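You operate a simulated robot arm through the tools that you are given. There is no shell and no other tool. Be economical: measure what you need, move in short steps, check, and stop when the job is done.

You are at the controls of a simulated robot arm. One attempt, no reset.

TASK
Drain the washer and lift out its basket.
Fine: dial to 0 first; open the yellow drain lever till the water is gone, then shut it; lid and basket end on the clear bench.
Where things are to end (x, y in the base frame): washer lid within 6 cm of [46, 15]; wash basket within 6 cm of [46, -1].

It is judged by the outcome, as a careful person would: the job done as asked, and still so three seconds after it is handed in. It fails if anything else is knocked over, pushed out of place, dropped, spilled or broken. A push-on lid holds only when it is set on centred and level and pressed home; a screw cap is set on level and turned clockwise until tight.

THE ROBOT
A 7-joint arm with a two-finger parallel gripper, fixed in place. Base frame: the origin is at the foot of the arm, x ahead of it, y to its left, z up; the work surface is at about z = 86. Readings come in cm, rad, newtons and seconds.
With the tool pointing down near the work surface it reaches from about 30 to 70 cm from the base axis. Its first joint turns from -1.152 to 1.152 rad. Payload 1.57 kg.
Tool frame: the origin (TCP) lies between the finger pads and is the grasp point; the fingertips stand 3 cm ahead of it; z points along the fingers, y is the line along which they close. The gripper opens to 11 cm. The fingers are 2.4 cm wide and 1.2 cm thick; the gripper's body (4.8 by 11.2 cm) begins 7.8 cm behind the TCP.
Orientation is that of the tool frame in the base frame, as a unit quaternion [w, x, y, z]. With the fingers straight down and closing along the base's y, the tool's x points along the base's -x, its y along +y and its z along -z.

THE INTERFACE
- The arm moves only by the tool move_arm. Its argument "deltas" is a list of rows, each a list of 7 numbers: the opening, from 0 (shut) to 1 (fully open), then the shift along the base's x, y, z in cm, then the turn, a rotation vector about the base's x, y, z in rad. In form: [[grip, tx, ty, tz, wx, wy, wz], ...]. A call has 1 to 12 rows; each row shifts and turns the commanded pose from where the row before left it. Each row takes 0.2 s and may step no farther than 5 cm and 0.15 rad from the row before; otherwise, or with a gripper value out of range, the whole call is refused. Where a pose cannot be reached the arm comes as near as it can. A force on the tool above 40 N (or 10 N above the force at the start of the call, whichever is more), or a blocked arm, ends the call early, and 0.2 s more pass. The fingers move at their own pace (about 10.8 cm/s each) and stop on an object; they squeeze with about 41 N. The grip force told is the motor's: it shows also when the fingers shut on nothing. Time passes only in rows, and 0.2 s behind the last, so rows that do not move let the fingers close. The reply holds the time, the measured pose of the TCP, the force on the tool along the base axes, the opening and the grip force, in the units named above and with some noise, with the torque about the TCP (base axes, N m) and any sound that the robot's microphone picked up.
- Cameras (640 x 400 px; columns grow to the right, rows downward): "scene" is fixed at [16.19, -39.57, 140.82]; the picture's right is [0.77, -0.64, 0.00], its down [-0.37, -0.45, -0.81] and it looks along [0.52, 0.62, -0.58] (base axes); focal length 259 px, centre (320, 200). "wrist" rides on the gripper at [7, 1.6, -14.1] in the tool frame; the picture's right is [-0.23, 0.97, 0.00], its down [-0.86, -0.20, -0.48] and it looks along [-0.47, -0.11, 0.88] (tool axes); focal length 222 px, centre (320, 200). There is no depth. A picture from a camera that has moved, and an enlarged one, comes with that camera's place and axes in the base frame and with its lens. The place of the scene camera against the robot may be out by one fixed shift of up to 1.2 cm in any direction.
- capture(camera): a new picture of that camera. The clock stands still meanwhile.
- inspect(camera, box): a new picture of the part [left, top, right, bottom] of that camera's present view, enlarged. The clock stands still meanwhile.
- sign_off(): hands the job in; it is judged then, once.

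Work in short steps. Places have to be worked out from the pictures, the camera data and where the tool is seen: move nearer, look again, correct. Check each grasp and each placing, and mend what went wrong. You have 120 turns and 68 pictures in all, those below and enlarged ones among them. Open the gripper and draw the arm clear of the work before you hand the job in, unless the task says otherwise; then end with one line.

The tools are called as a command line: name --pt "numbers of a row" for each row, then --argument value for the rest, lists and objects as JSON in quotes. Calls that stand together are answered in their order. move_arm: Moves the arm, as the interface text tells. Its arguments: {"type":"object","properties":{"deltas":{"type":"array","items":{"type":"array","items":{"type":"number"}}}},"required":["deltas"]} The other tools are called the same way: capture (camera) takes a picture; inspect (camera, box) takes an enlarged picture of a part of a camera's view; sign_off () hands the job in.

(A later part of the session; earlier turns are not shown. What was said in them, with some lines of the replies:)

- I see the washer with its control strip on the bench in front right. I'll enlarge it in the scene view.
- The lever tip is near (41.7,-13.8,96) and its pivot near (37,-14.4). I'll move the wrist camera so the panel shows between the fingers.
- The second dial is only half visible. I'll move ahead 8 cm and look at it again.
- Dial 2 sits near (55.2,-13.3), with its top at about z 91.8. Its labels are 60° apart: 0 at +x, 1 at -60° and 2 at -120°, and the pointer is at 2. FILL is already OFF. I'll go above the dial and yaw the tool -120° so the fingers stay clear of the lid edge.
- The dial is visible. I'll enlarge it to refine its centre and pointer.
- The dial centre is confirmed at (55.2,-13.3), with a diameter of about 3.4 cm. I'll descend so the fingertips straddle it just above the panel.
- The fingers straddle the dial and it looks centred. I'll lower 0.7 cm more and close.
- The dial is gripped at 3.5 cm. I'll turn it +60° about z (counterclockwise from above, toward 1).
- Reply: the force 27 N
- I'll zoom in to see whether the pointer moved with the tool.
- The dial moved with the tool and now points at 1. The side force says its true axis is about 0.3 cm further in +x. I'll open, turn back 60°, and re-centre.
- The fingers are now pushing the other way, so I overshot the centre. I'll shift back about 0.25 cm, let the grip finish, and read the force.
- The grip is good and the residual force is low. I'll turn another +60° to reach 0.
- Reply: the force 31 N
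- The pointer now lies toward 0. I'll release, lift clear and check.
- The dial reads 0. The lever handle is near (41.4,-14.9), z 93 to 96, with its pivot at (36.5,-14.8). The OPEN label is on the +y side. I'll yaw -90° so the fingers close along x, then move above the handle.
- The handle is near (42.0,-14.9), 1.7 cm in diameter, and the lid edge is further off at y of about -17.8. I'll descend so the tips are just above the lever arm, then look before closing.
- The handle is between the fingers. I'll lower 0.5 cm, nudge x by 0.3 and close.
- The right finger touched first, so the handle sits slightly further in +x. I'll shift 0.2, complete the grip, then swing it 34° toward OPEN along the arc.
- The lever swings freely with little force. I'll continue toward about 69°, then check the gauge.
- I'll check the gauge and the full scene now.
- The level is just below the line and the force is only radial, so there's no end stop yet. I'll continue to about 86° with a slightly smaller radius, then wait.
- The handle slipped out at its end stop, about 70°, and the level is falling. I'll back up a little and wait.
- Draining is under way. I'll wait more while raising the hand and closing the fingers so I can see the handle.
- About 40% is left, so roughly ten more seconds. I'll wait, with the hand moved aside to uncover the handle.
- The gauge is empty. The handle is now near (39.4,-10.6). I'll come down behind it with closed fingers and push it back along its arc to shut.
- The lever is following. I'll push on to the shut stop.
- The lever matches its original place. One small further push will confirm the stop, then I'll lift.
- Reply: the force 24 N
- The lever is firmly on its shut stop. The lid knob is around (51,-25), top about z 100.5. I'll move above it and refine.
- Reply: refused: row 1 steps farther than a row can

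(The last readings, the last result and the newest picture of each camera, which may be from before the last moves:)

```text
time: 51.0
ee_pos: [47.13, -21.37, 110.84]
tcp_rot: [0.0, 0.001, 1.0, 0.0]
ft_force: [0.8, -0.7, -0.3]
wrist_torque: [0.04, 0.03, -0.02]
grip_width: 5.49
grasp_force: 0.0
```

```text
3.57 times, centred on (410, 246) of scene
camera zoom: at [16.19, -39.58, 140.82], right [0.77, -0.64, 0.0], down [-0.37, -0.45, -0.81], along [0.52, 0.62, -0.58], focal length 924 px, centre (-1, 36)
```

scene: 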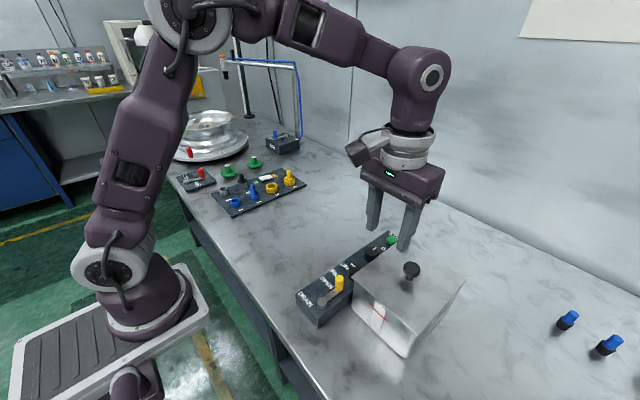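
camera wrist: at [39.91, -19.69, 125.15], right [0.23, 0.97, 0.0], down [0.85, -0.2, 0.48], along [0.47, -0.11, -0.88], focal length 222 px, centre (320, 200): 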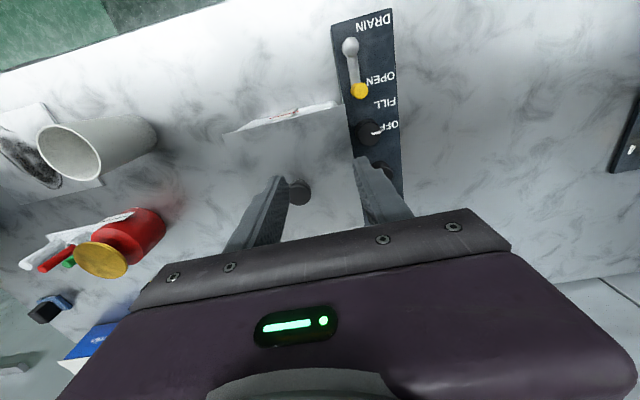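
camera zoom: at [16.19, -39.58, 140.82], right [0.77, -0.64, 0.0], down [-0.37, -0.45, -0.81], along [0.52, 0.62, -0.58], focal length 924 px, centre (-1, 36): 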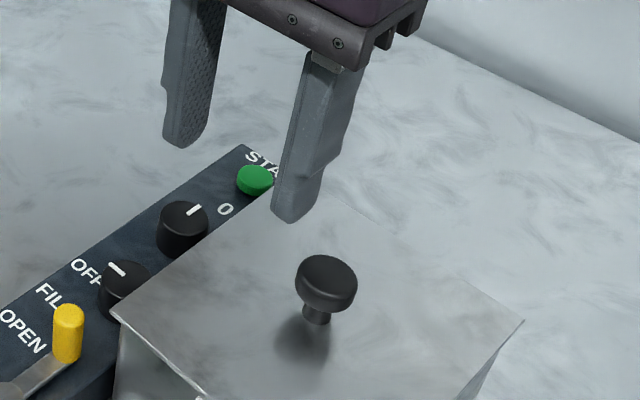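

Both views agree that the knob is at (52,-25.1), top about 100.5. I'll move above it in smaller steps and lower to straddle it.

move_arm --pt "0.5 2.5 -1.9 0 0 0 0" --pt "0.5 2.4 -1.8 0 0 0 0" --pt "0.5 0 0 -4 0 0 0" --pt "0.5 0 0 -3 0 0 0" --pt "0.5 0 0 0 0 0 0"

inspect --camera "wrist" --box '[220, 110, 420, 250]'

inspect --camera "scene" --box '[330, 190, 490, 302]'

```text
time: 52.2
ee_pos: [52.06, -24.73, 103.86]
tcp_rot: [0.0, 0.001, 1.0, 0.0]
ft_force: [-0.2, 0.2, -0.1]
wrist_torque: [-0.01, -0.02, 0.05]
grip_width: 5.52
grasp_force: 0.0
```

```text
2.86 times, centred on (320, 180) of wrist
camera zoom: at [44.98, -23.14, 118.12], right [0.23, 0.97, 0.0], down [0.85, -0.2, 0.48], along [0.47, -0.11, -0.88], focal length 635 px, centre (320, 257)
```

zoom: 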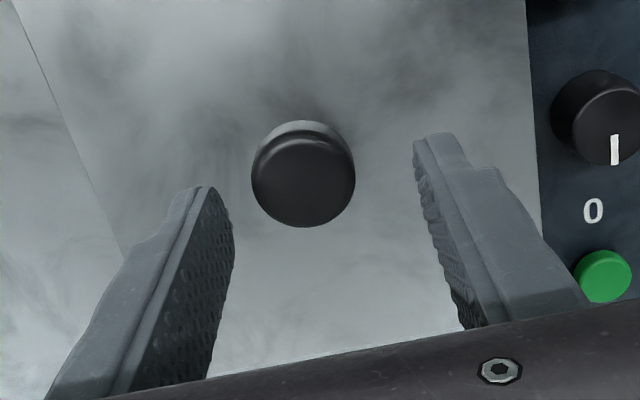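

```text
3.57 times, centred on (410, 246) of scene
camera zoom: at [16.19, -39.57, 140.82], right [0.77, -0.64, 0.0], down [-0.37, -0.45, -0.81], along [0.52, 0.62, -0.58], focal length 924 px, centre (-1, 36)
```

zoom: 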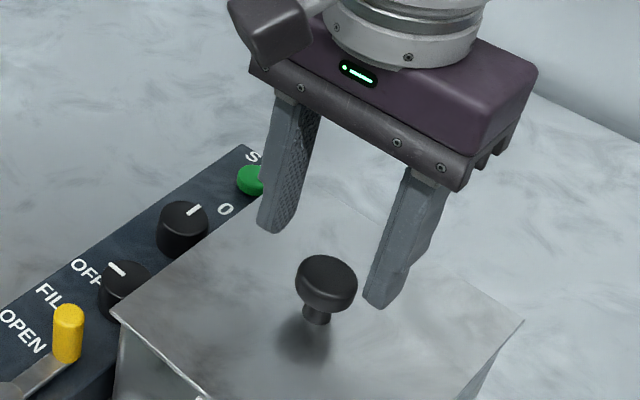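

The knob is at (51.8,-25.2) and about 3 cm across. I'll lower around it and grip.

move_arm --pt "0.5 -0.2 -0.4 -1.5 0 0 0" --pt "0.5 0 0 -1.7 0 0 0" --pt "0.2 0 0 0 0 0 0" --pt "0.2 0 0 0 0 0 0" --pt "0.2 0 0 0 0 0 0"

inspect --camera "scene" --box '[330, 190, 490, 302]'

```text
time: 53.4
ee_pos: [51.77, -25.18, 100.77]
tcp_rot: [0.0, 0.0, 1.0, 0.0]
ft_force: [0.0, 1.7, 4.0]
wrist_torque: [0.02, -0.1, -0.02]
grip_width: 3.09
grasp_force: 39.9
```

```text
3.57 times, centred on (410, 246) of scene
camera zoom: at [16.18, -39.57, 140.82], right [0.77, -0.64, 0.0], down [-0.37, -0.45, -0.81], along [0.52, 0.62, -0.58], focal length 924 px, centre (-1, 36)
```

zoom: 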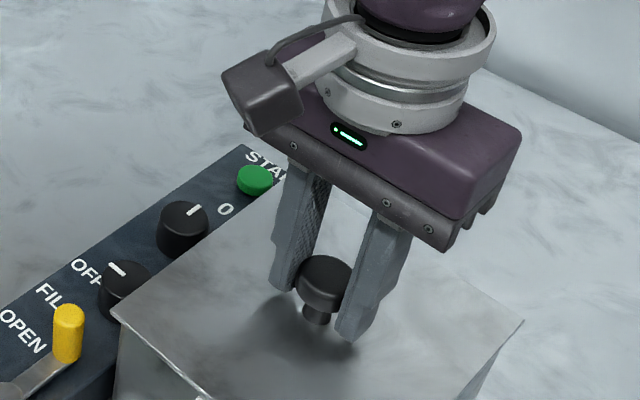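

The knob is gripped at 3.09 cm. I'll lift slowly.

move_arm --pt "0.2 0 0 0.5 0 0 0" --pt "0.2 0 0 1 0 0 0" --pt "0.2 0 0 2 0 0 0" --pt "0.2 0 0 3 0 0 0" --pt "0.2 0 0 3 0 0 0" --pt "0.2 0 0 0 0 0 0"

capture --camera "scene"

```text
time: 54.8
ee_pos: [51.83, -25.0, 110.31]
tcp_rot: [0.0, 0.0, 1.0, 0.0]
ft_force: [0.9, -0.6, -2.3]
wrist_torque: [-0.02, 0.02, -0.02]
grip_width: 3.09
grasp_force: 40.0
```

```text
28 pictures are left
```

scene: 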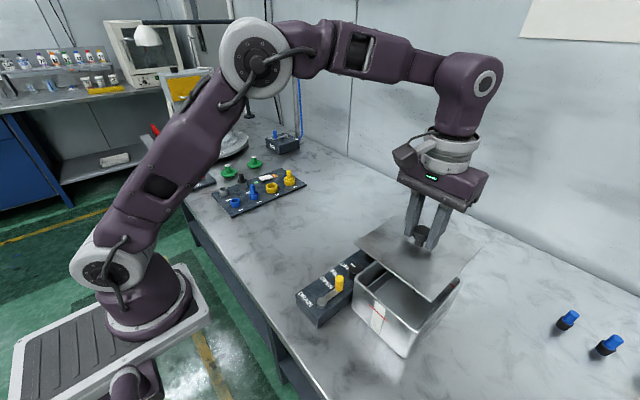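

The lid is lifted level. I'll carry it high over to (46,17.5), which stays within tolerance and leaves room for the basket.

move_arm --pt "0.2 0 2 2 0 0 0" --pt "0.2 -0.6 4 0 0 0 0" --pt "0.2 -0.6 4 0 0 0 0" --pt "0.2 -0.6 4 0 0 0 0" --pt "0.2 -0.7 4.5 0 0 0 0" --pt "0.2 -0.7 4.5 0 0 0 0" --pt "0.2 -0.7 4.5 0 0 0 0" --pt "0.2 -0.7 4.5 0 0 0 0" --pt "0.2 -0.6 4 0 0 0 0" --pt "0.2 -0.6 4 0 0 0 0" --pt "0.2 0 2.5 0 0 0 0" --pt "0.2 0 0 0 0 0 0"

capture --camera "scene"

capture --camera "wrist"

```text
time: 57.4
ee_pos: [45.86, 17.48, 112.34]
tcp_rot: [0.0, 0.001, 1.0, 0.001]
ft_force: [0.5, 0.2, -1.5]
wrist_torque: [0.03, -0.02, -0.02]
grip_width: 3.1
grasp_force: 39.9
```

```text
27 pictures are left
```

scene: 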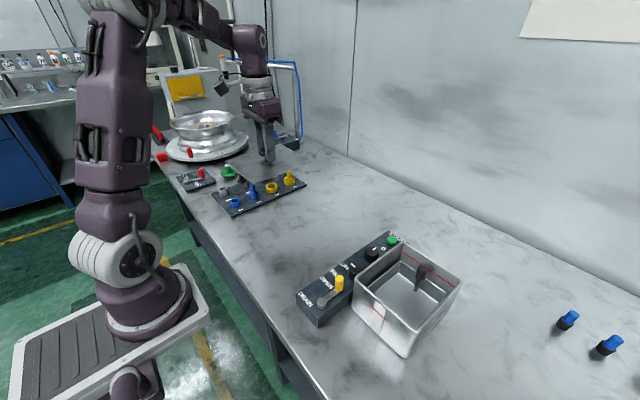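

```text
26 pictures are left
camera wrist: at [38.76, 19.03, 126.58], right [0.23, 0.97, 0.0], down [0.86, -0.2, 0.48], along [0.47, -0.11, -0.88], focal length 222 px, centre (320, 200)
```

wrist: 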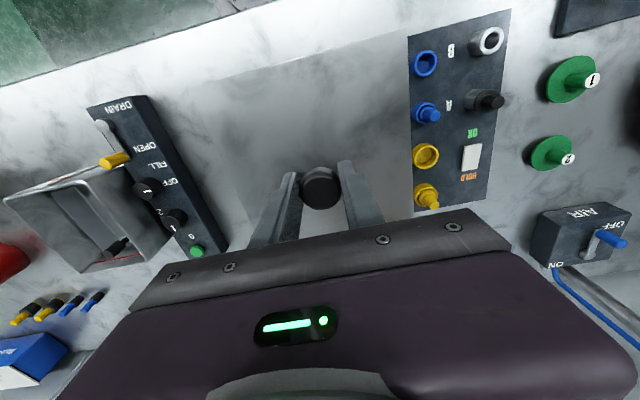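

The lid's outline is hard to make out against the bench, so I'll zoom in before lowering.

inspect --camera "scene" --box '[190, 90, 350, 202]'

inspect --camera "wrist" --box '[160, 0, 480, 224]'

```text
3.57 times, centred on (270, 146) of scene
camera zoom: at [16.19, -39.57, 140.82], right [0.77, -0.64, 0.0], down [-0.37, -0.45, -0.81], along [0.52, 0.62, -0.58], focal length 924 px, centre (499, 393)
```

zoom: 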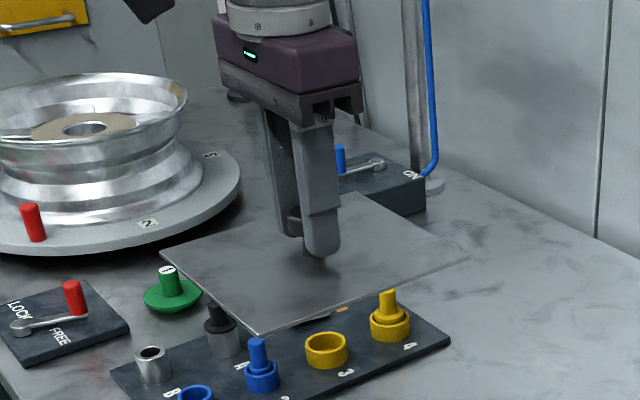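

```text
1.79 times, centred on (320, 112) of wrist
camera zoom: at [38.76, 19.03, 126.58], right [0.23, 0.97, 0.0], down [0.86, -0.2, 0.48], along [0.47, -0.11, -0.88], focal length 397 px, centre (320, 357)
```

zoom: 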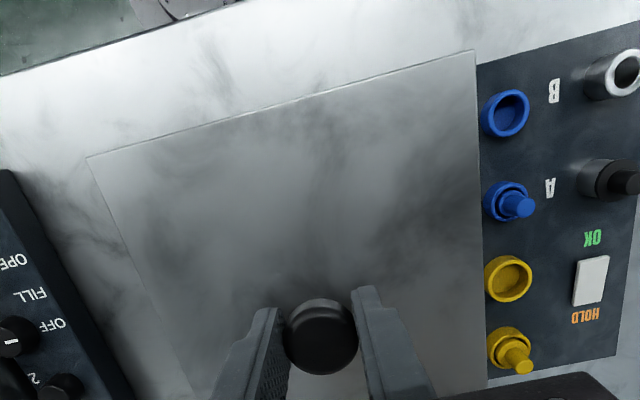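

The lid is a thin, level plate with its right edge near y 25.4, about 6 cm short of the valve panel. I'll lower it to just above the bench.

move_arm --pt "0.2 0 0 -4 0 0 0" --pt "0.2 0 0 -4 0 0 0" --pt "0.2 0 0 -4 0 0 0" --pt "0.2 0 0 -4 0 0 0" --pt "0.2 0 0 -3 0 0 0" --pt "0.2 0 0 -1 0 0 0" --pt "0.2 0 0 0 0 0 0"

move_arm --pt "0.2 0 0 -0.4 0 0 0" --pt "0.2 0 0 -0.4 0 0 0" --pt "0.2 0 0 -0.3 0 0 0" --pt "0.2 0 0 -0.3 0 0 0" --pt "0.2 0 0 0 0 0 0"

```text
time: 59.0
ee_pos: [46.03, 17.26, 92.2]
tcp_rot: [0.0, 0.001, 1.0, -0.001]
ft_force: [0.0, -0.4, -1.6]
wrist_torque: [0.0, 0.02, 0.04]
grip_width: 3.07
grasp_force: 39.9
```

```text
time: 60.2
ee_pos: [45.94, 17.25, 90.88]
tcp_rot: [0.0, 0.0, 1.0, -0.001]
ft_force: [-0.5, 0.6, -1.7]
wrist_torque: [0.04, -0.02, 0.0]
grip_width: 3.09
grasp_force: 40.1
```

No contact yet. I'll continue in small steps.

move_arm --pt "0.2 0 0 -0.25 0 0 0" --pt "0.2 0 0 -0.25 0 0 0" --pt "0.2 0 0 0 0 0 0"

inspect --camera "scene" --box '[210, 120, 370, 232]'

```text
time: 61.0
ee_pos: [45.97, 17.18, 90.55]
tcp_rot: [0.002, 0.001, 1.0, 0.0]
ft_force: [0.7, -7.8, 31.7]
wrist_torque: [-0.11, -0.09, 0.03]
grip_width: 3.06
grasp_force: 40.5
```

```text
3.57 times, centred on (290, 176) of scene
camera zoom: at [16.14, -39.61, 140.82], right [0.77, -0.64, 0.0], down [-0.37, -0.45, -0.81], along [0.52, 0.62, -0.58], focal length 924 px, centre (427, 286)
```

zoom: 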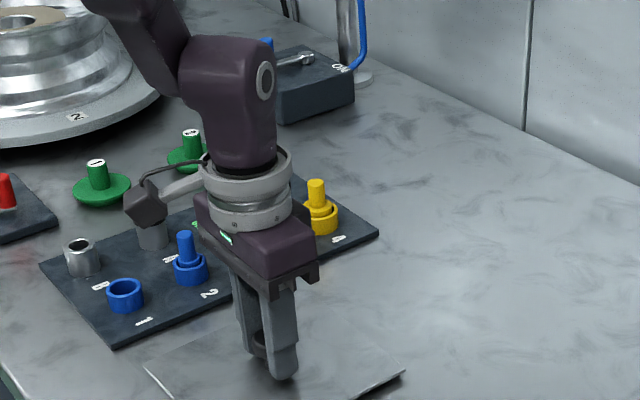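

The lid is on the bench, with contact at 32 N. I'll back off the press, release and rise.

move_arm --pt "0.2 0 0 0.2 0 0 0" --pt "0.5 0 0 0 0 0 0" --pt "0.5 0 0 0 0 0 0" --pt "0.5 0 0 3 0 0 0" --pt "0.5 0 0 4 0 0 0" --pt "0.5 0 0 4 0 0 0" --pt "0.5 0 0 4 0 0 0" --pt "0.5 0 0 4 0 0 0" --pt "0.5 0 0 0 0 0 0"

move_arm --pt "0.5 0 -4.5 0 0 0 0" --pt "0.5 0 -4.5 0 0 0 0" --pt "0.5 0 -4.5 0 0 0 0" --pt "0.5 0 -4.5 0 0 0 0" --pt "0.5 0 -4.5 0 0 0 0" --pt "0.5 0 -4.5 0 0 0 0" --pt "0.5 0 -4.5 0 0 0 0" --pt "0.5 0 -4.5 0 0 0 0" --pt "0.5 0 -4 0 0 0 0" --pt "0.5 0 0 0 0 0 0"

capture --camera "scene"

capture --camera "wrist"

inspect --camera "scene" --box '[330, 210, 490, 322]'

```text
time: 63.0
ee_pos: [45.87, 17.45, 109.34]
tcp_rot: [-0.001, 0.0, 1.0, -0.001]
ft_force: [-1.5, 0.4, 0.0]
wrist_torque: [-0.02, 0.0, -0.01]
grip_width: 5.48
grasp_force: 0.0
```

```text
time: 65.2
ee_pos: [45.99, -22.97, 109.74]
tcp_rot: [-0.001, 0.001, 1.0, 0.0]
ft_force: [0.2, 0.6, 0.2]
wrist_torque: [-0.01, -0.02, -0.01]
grip_width: 5.51
grasp_force: 0.1
```

```text
22 pictures are left
```

scene: 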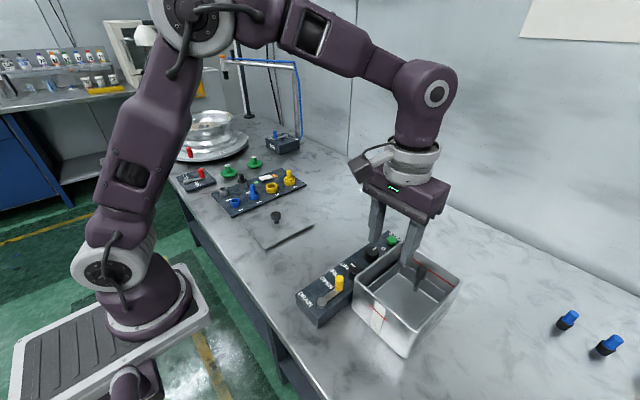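

```text
21 pictures are left
camera wrist: at [38.9, -21.34, 123.94], right [0.23, 0.97, 0.0], down [0.85, -0.2, 0.48], along [0.47, -0.11, -0.88], focal length 222 px, centre (320, 200)
```

wrist: 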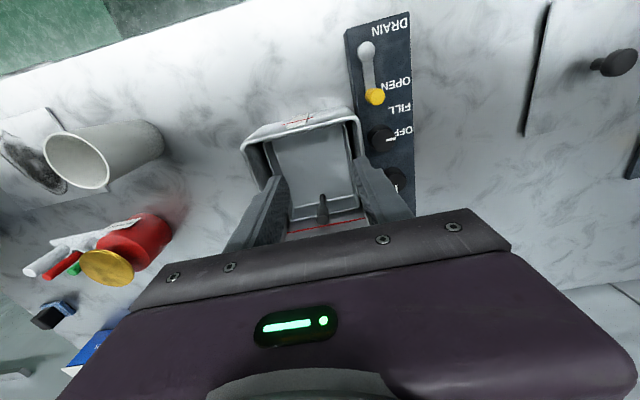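

```text
3.57 times, centred on (410, 266) of scene
camera zoom: at [16.19, -39.58, 140.82], right [0.77, -0.64, 0.0], down [-0.37, -0.45, -0.81], along [0.52, 0.62, -0.58], focal length 924 px, centre (-1, -36)
```

zoom: 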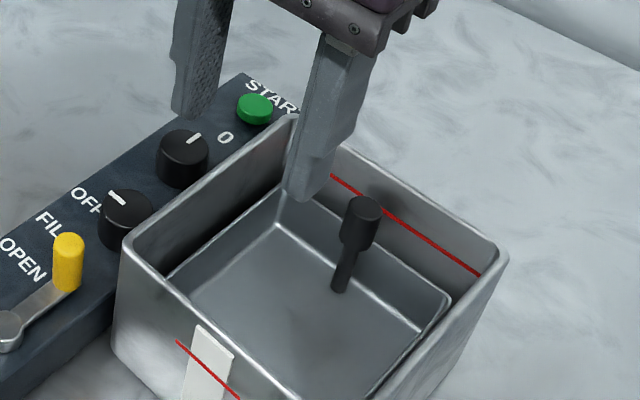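

The lid lies flat on the bench. The basket sits inside with a central post handle. I'll zoom the wrist view to locate the handle.

inspect --camera "wrist" --box '[230, 100, 430, 240]'

```text
2.86 times, centred on (330, 170) of wrist
camera zoom: at [38.9, -21.34, 123.94], right [0.23, 0.97, 0.0], down [0.85, -0.2, 0.48], along [0.47, -0.11, -0.88], focal length 635 px, centre (291, 286)
```

zoom: 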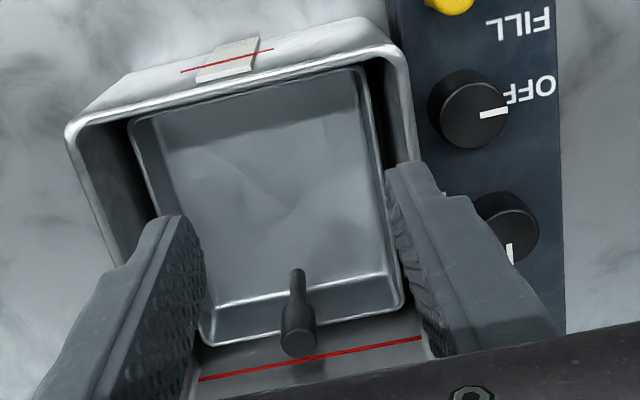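

Triangulation gives the handle top at (57.4,-25.3,95.9). It is a post near the basket's +x side, and the basket spans roughly x 45 to 59. I'll move above and refine.

move_arm --pt "0.4 3.8 -0.8 0 0 0 0" --pt "0.4 3.8 -0.8 0 0 0 0" --pt "0.4 3.8 -0.7 0 0 0 0" --pt "0.4 0 0 -4 0 0 0" --pt "0.4 0 0 -2 0 0 0" --pt "0.4 0 0 0 0 0 0"

capture --camera "wrist"

inspect --camera "scene" --box '[340, 190, 500, 302]'

```text
time: 66.6
ee_pos: [57.45, -25.0, 103.46]
tcp_rot: [0.0, 0.001, 1.0, 0.0]
ft_force: [-0.7, -0.2, 0.0]
wrist_torque: [-0.03, 0.04, -0.01]
grip_width: 4.38
grasp_force: 0.0
```

```text
18 pictures are left
camera wrist: at [50.35, -23.44, 117.69], right [0.23, 0.97, 0.0], down [0.85, -0.2, 0.48], along [0.47, -0.11, -0.88], focal length 222 px, centre (320, 200)
```

wrist: 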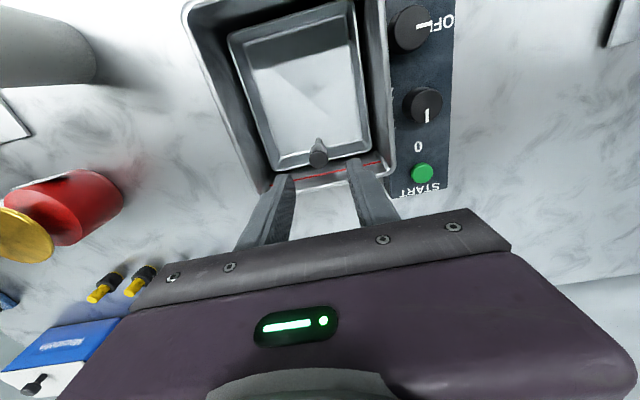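

```text
3.57 times, centred on (420, 246) of scene
camera zoom: at [16.19, -39.57, 140.82], right [0.77, -0.64, 0.0], down [-0.37, -0.45, -0.81], along [0.52, 0.62, -0.58], focal length 924 px, centre (-37, 36)
```

zoom: 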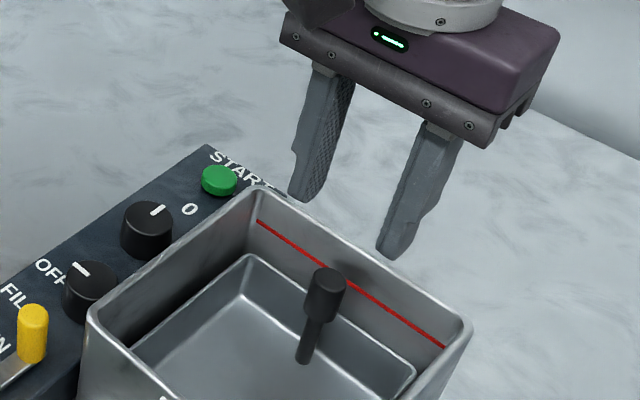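

The refined handle position is (57.1,-25.1). I'll lower to straddle the handle head, with the tips at about z 93.3.

move_arm --pt "0.4 -0.3 -0.1 -3 0 0 0" --pt "0.4 0 0 -3 0 0 0" --pt "0.4 0 0 -1.2 0 0 0" --pt "0.4 0 0 0 0 0 0"

inspect --camera "wrist" --box '[220, 100, 420, 240]'

inspect --camera "scene" --box '[340, 190, 500, 302]'

```text
time: 67.6
ee_pos: [57.27, -25.04, 96.29]
tcp_rot: [0.0, 0.001, 1.0, 0.0]
ft_force: [-0.7, 0.4, -0.1]
wrist_torque: [-0.02, 0.02, 0.01]
grip_width: 4.42
grasp_force: 0.0
```

```text
2.86 times, centred on (320, 170) of wrist
camera zoom: at [50.03, -23.53, 110.5], right [0.23, 0.97, 0.0], down [0.85, -0.2, 0.48], along [0.47, -0.11, -0.88], focal length 635 px, centre (320, 286)
```

zoom: 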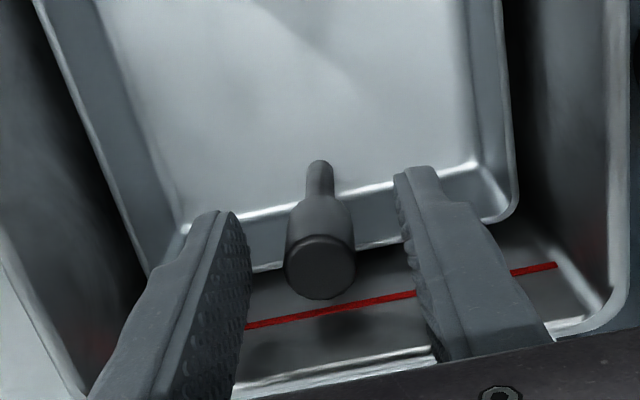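

```text
3.57 times, centred on (420, 246) of scene
camera zoom: at [16.19, -39.57, 140.82], right [0.77, -0.64, 0.0], down [-0.37, -0.45, -0.81], along [0.52, 0.62, -0.58], focal length 924 px, centre (-37, 36)
```

zoom: 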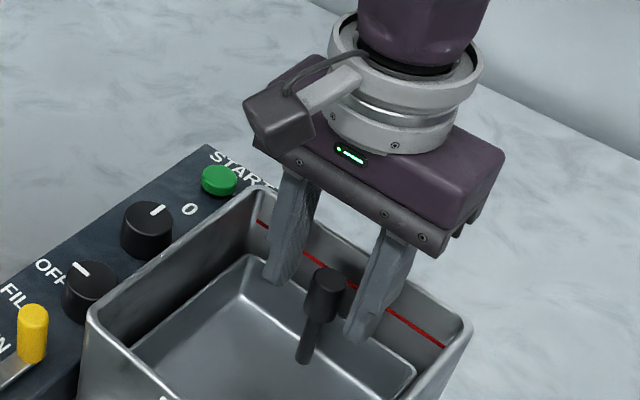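

The handle is centred between the fingers. I'll lower 0.8 cm more and grip.

move_arm --pt "0.4 0 -0.1 -0.8 0 0 0" --pt "0.1 0 0 0 0 0 0" --pt "0.1 0 0 0 0 0 0" --pt "0.1 0 0 0 0 0 0"

move_arm --pt "0.1 0 0 0.3 0 0 0" --pt "0.1 0 0 0.5 0 0 0" --pt "0.1 0 0 1 0 0 0" --pt "0.1 0 0 1 0 0 0" --pt "0.1 0 0 0 0 0 0"

inspect --camera "scene" --box '[330, 190, 490, 302]'

```text
time: 68.6
ee_pos: [57.12, -25.27, 95.52]
tcp_rot: [0.0, 0.0, 1.0, 0.0]
ft_force: [-0.6, -1.0, 4.0]
wrist_torque: [0.32, 0.15, 0.01]
grip_width: 1.88
grasp_force: 33.8
```

```text
time: 69.8
ee_pos: [57.25, -25.27, 98.41]
tcp_rot: [0.001, 0.001, 1.0, 0.0]
ft_force: [0.3, 0.4, -2.2]
wrist_torque: [0.0, -0.03, 0.01]
grip_width: 1.88
grasp_force: 32.8
```

```text
3.57 times, centred on (410, 246) of scene
camera zoom: at [16.19, -39.58, 140.82], right [0.77, -0.64, 0.0], down [-0.37, -0.45, -0.81], along [0.52, 0.62, -0.58], focal length 924 px, centre (-1, 36)
```

zoom: 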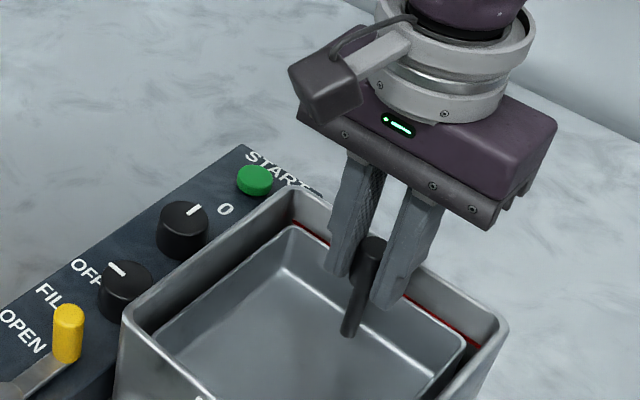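

The basket is rising with it, level, at about 2 N. I'll continue straight up until its bottom clears the rim.

move_arm --pt "0.1 0 0 2 0 0 0" --pt "0.1 0 0 2 0 0 0" --pt "0.1 0 0 2 0 0 0" --pt "0.1 0 0 2 0 0 0" --pt "0.1 0 0 2 0 0 0" --pt "0.1 0 0 2 0 0 0" --pt "0.1 0 0 2 0 0 0" --pt "0.1 0 0 2 0 0 0" --pt "0.1 0 0 0 0 0 0"

capture --camera "scene"

inspect --camera "wrist" --box '[160, 0, 480, 224]'

```text
time: 71.8
ee_pos: [57.15, -25.2, 114.27]
tcp_rot: [0.0, 0.002, 1.0, 0.001]
ft_force: [-0.2, 0.3, -1.1]
wrist_torque: [0.0, -0.07, 0.0]
grip_width: 1.89
grasp_force: 32.9
```

```text
13 pictures are left
```

scene: 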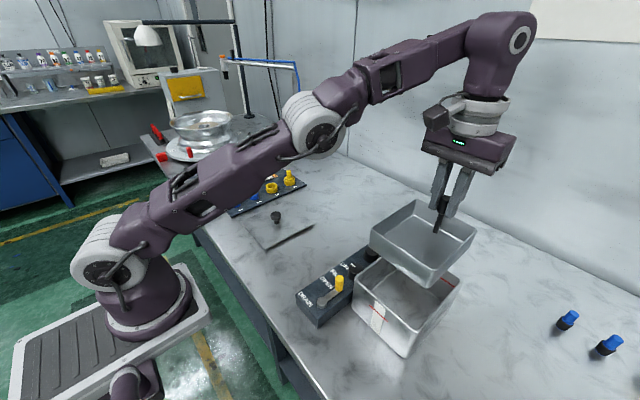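

```text
1.79 times, centred on (320, 112) of wrist
camera zoom: at [49.92, -23.61, 128.45], right [0.23, 0.97, 0.0], down [0.85, -0.2, 0.48], along [0.47, -0.11, -0.88], focal length 397 px, centre (320, 357)
```

zoom: 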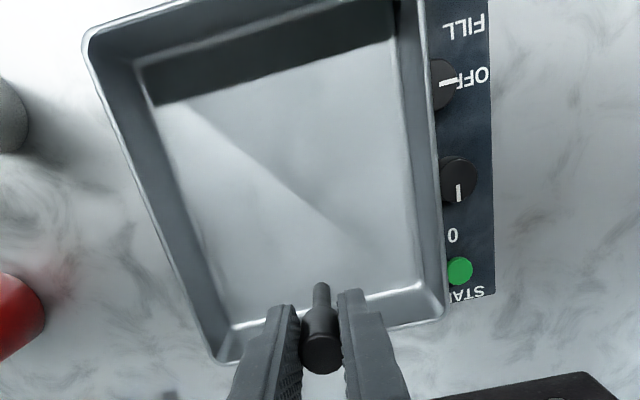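

The basket is clear and level. Its centre is about 5.4 cm behind the post in x, so the TCP should go to (51.4,-1.2). I'll carry it there.

move_arm --pt "0.1 -0.4 1.5 0 0 0 0" --pt "0.1 -0.8 3.2 0 0 0 0" --pt "0.1 -0.8 3.5 0 0 0 0" --pt "0.1 -0.9 3.5 0 0 0 0" --pt "0.1 -0.9 3.5 0 0 0 0" --pt "0.1 -0.9 3.5 0 0 0 0" --pt "0.1 -0.7 3.3 0 0 0 0" --pt "0.1 -0.4 2 0 0 0 0" --pt "0.1 0 0 0 0 0 0"

capture --camera "wrist"

```text
time: 73.8
ee_pos: [51.26, -1.09, 114.25]
tcp_rot: [0.0, 0.002, 1.0, 0.0]
ft_force: [0.8, 0.5, -1.6]
wrist_torque: [0.01, -0.07, 0.03]
grip_width: 1.9
grasp_force: 32.5
```

```text
11 pictures are left
camera wrist: at [44.15, 0.38, 128.6], right [0.23, 0.97, 0.0], down [0.85, -0.2, 0.48], along [0.47, -0.11, -0.88], focal length 222 px, centre (320, 200)
```

wrist: 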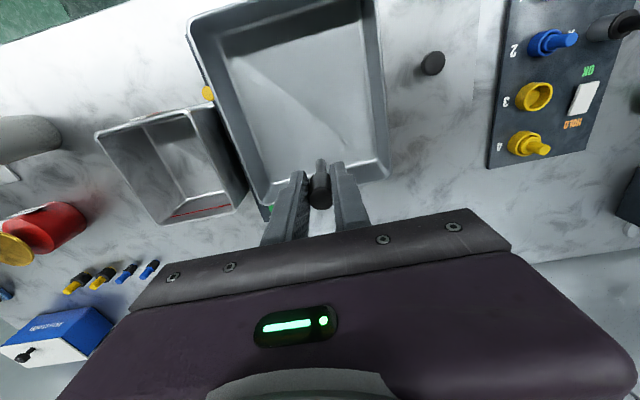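

The panel's +y edge is near y -9.6, so I'll shift the basket +0.8 to even out the gaps, then lower.

move_arm --pt "0.1 0 0.8 -2 0 0 0" --pt "0.1 0 0 -4 0 0 0" --pt "0.1 0 0 -4 0 0 0" --pt "0.1 0 0 -4 0 0 0" --pt "0.1 0 0 -2.5 0 0 0" --pt "0.1 0 0 -1 0 0 0" --pt "0.1 0 0 0 0 0 0"

inspect --camera "scene" --box '[220, 160, 420, 300]'

```text
time: 75.4
ee_pos: [51.23, -0.58, 96.86]
tcp_rot: [0.0, 0.002, 1.0, -0.001]
ft_force: [-0.4, 0.0, -1.6]
wrist_torque: [-0.02, -0.07, -0.02]
grip_width: 1.9
grasp_force: 33.5
```

```text
2.86 times, centred on (320, 230) of scene
camera zoom: at [16.19, -39.57, 140.82], right [0.77, -0.64, 0.0], down [-0.37, -0.45, -0.81], along [0.52, 0.62, -0.58], focal length 739 px, centre (320, 114)
```

zoom: 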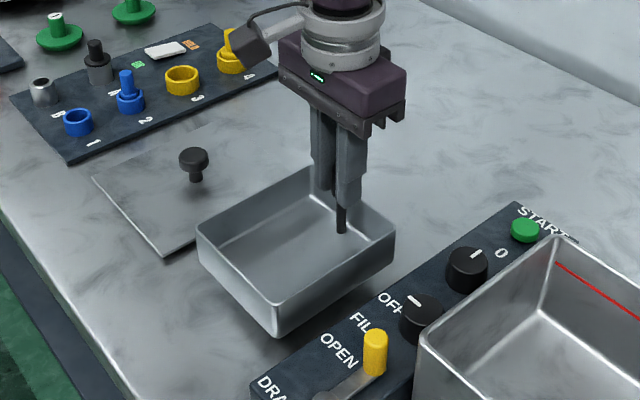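

The basket is just above clear bench, between the lid and the panel. I'll lower it in small steps until contact.

move_arm --pt "0.1 0 0 -0.5 0 0 0" --pt "0.1 0 0 -0.4 0 0 0" --pt "0.1 0 0 -0.4 0 0 0" --pt "0.1 0 0 -0.3 0 0 0" --pt "0.1 0 0 0 0 0 0"

```text
time: 76.6
ee_pos: [51.21, -0.54, 95.26]
tcp_rot: [0.0, 0.001, 1.0, 0.0]
ft_force: [-0.5, -0.1, -0.8]
wrist_torque: [-0.03, -0.1, -0.03]
grip_width: 1.89
grasp_force: 32.8
```

move_arm --pt "0.1 0 0 -0.25 0 0 0" --pt "0.1 0 0 -0.25 0 0 0" --pt "0.1 0 0 -0.25 0 0 0" --pt "0.1 0 0 0 0 0 0"

```text
time: 77.6
ee_pos: [51.27, -0.34, 94.44]
tcp_rot: [0.0, 0.001, 1.0, 0.0]
ft_force: [0.5, 0.0, -1.7]
wrist_torque: [0.0, -0.09, 0.0]
grip_width: 1.91
grasp_force: 33.0
```

Still no contact. I'll keep stepping down gently.

move_arm --pt "0.1 0 0 -0.2 0 0 0" --pt "0.1 0 0 -0.2 0 0 0" --pt "0.1 0 0 -0.2 0 0 0" --pt "0.1 0 0 0 0 0 0"

inspect --camera "scene" --box '[220, 160, 420, 300]'

```text
time: 78.6
ee_pos: [51.32, -0.46, 94.07]
tcp_rot: [0.002, 0.001, 1.0, 0.0]
ft_force: [-2.8, -2.7, 37.3]
wrist_torque: [0.34, 0.01, 0.02]
grip_width: 1.9
grasp_force: 33.4
```

```text
2.86 times, centred on (320, 230) of scene
camera zoom: at [16.12, -39.58, 140.83], right [0.77, -0.64, 0.0], down [-0.37, -0.45, -0.81], along [0.52, 0.62, -0.58], focal length 739 px, centre (320, 114)
```

zoom: 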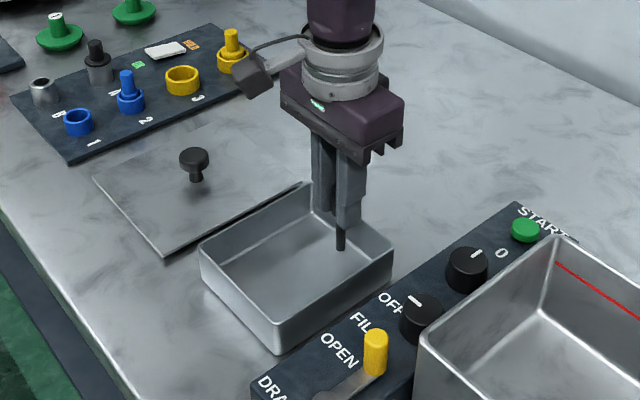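

The basket is on the bench, at 37 N. I'll ease off, release, and rise straight up and clear.

move_arm --pt "0.1 0 0 0.25 0 0 0" --pt "0.4 0 0 0 0 0 0" --pt "0.4 0 0 0 0 0 0" --pt "0.4 0 0 3 0 0 0" --pt "0.4 0 0 4 0 0 0" --pt "0.4 0 0 4 0 0 0" --pt "0.4 0 0 4 0 0 0" --pt "0.4 0 0 4 0 0 0" --pt "0.4 0 0 4 0 0 0" --pt "0.4 -4 0 3 0 0 0" --pt "0.4 -4 0 0 0 0 0" --pt "0.4 -4 0 0 0 0 0"

capture --camera "scene"

capture --camera "wrist"

inspect --camera "scene" --box '[240, 190, 480, 358]'

```text
time: 81.2
ee_pos: [39.13, -0.37, 120.12]
tcp_rot: [0.0, 0.001, 1.0, 0.0]
ft_force: [0.0, 0.8, 0.9]
wrist_torque: [0.01, 0.02, 0.02]
grip_width: 4.37
grasp_force: 0.0
```

```text
8 pictures are left
```

scene: 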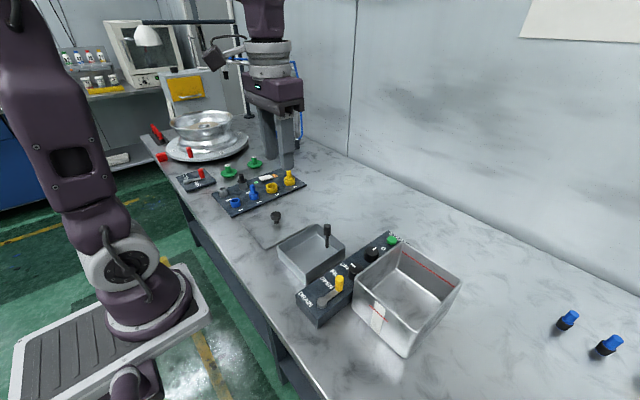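

```text
7 pictures are left
camera wrist: at [31.99, 1.11, 134.33], right [0.23, 0.97, 0.0], down [0.85, -0.2, 0.48], along [0.47, -0.11, -0.88], focal length 222 px, centre (320, 200)
```

wrist: 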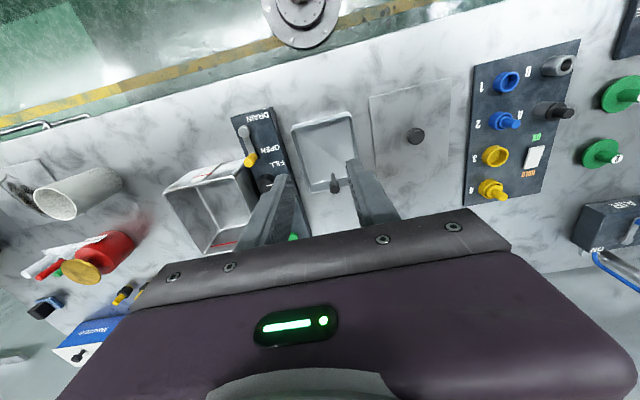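

```text
2.38 times, centred on (360, 274) of scene
camera zoom: at [16.19, -39.57, 140.82], right [0.77, -0.64, 0.0], down [-0.37, -0.45, -0.81], along [0.52, 0.62, -0.58], focal length 616 px, centre (225, 24)
```

zoom: 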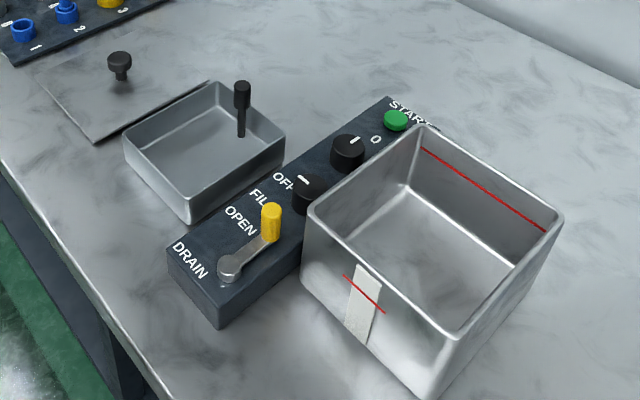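

Everything matches the request: the dial is at 0, the drain is shut, the tank is empty, and the lid and basket rest flat on the bench. The arm is clear and the gripper is open, so I'm handing it in.

sign_off

```text
The job is handed in.
```

The washer is drained with its dial at 0 and the drain lever shut; the lid rests at about (46, 17) and the basket at about (46, 0) on the clear bench.
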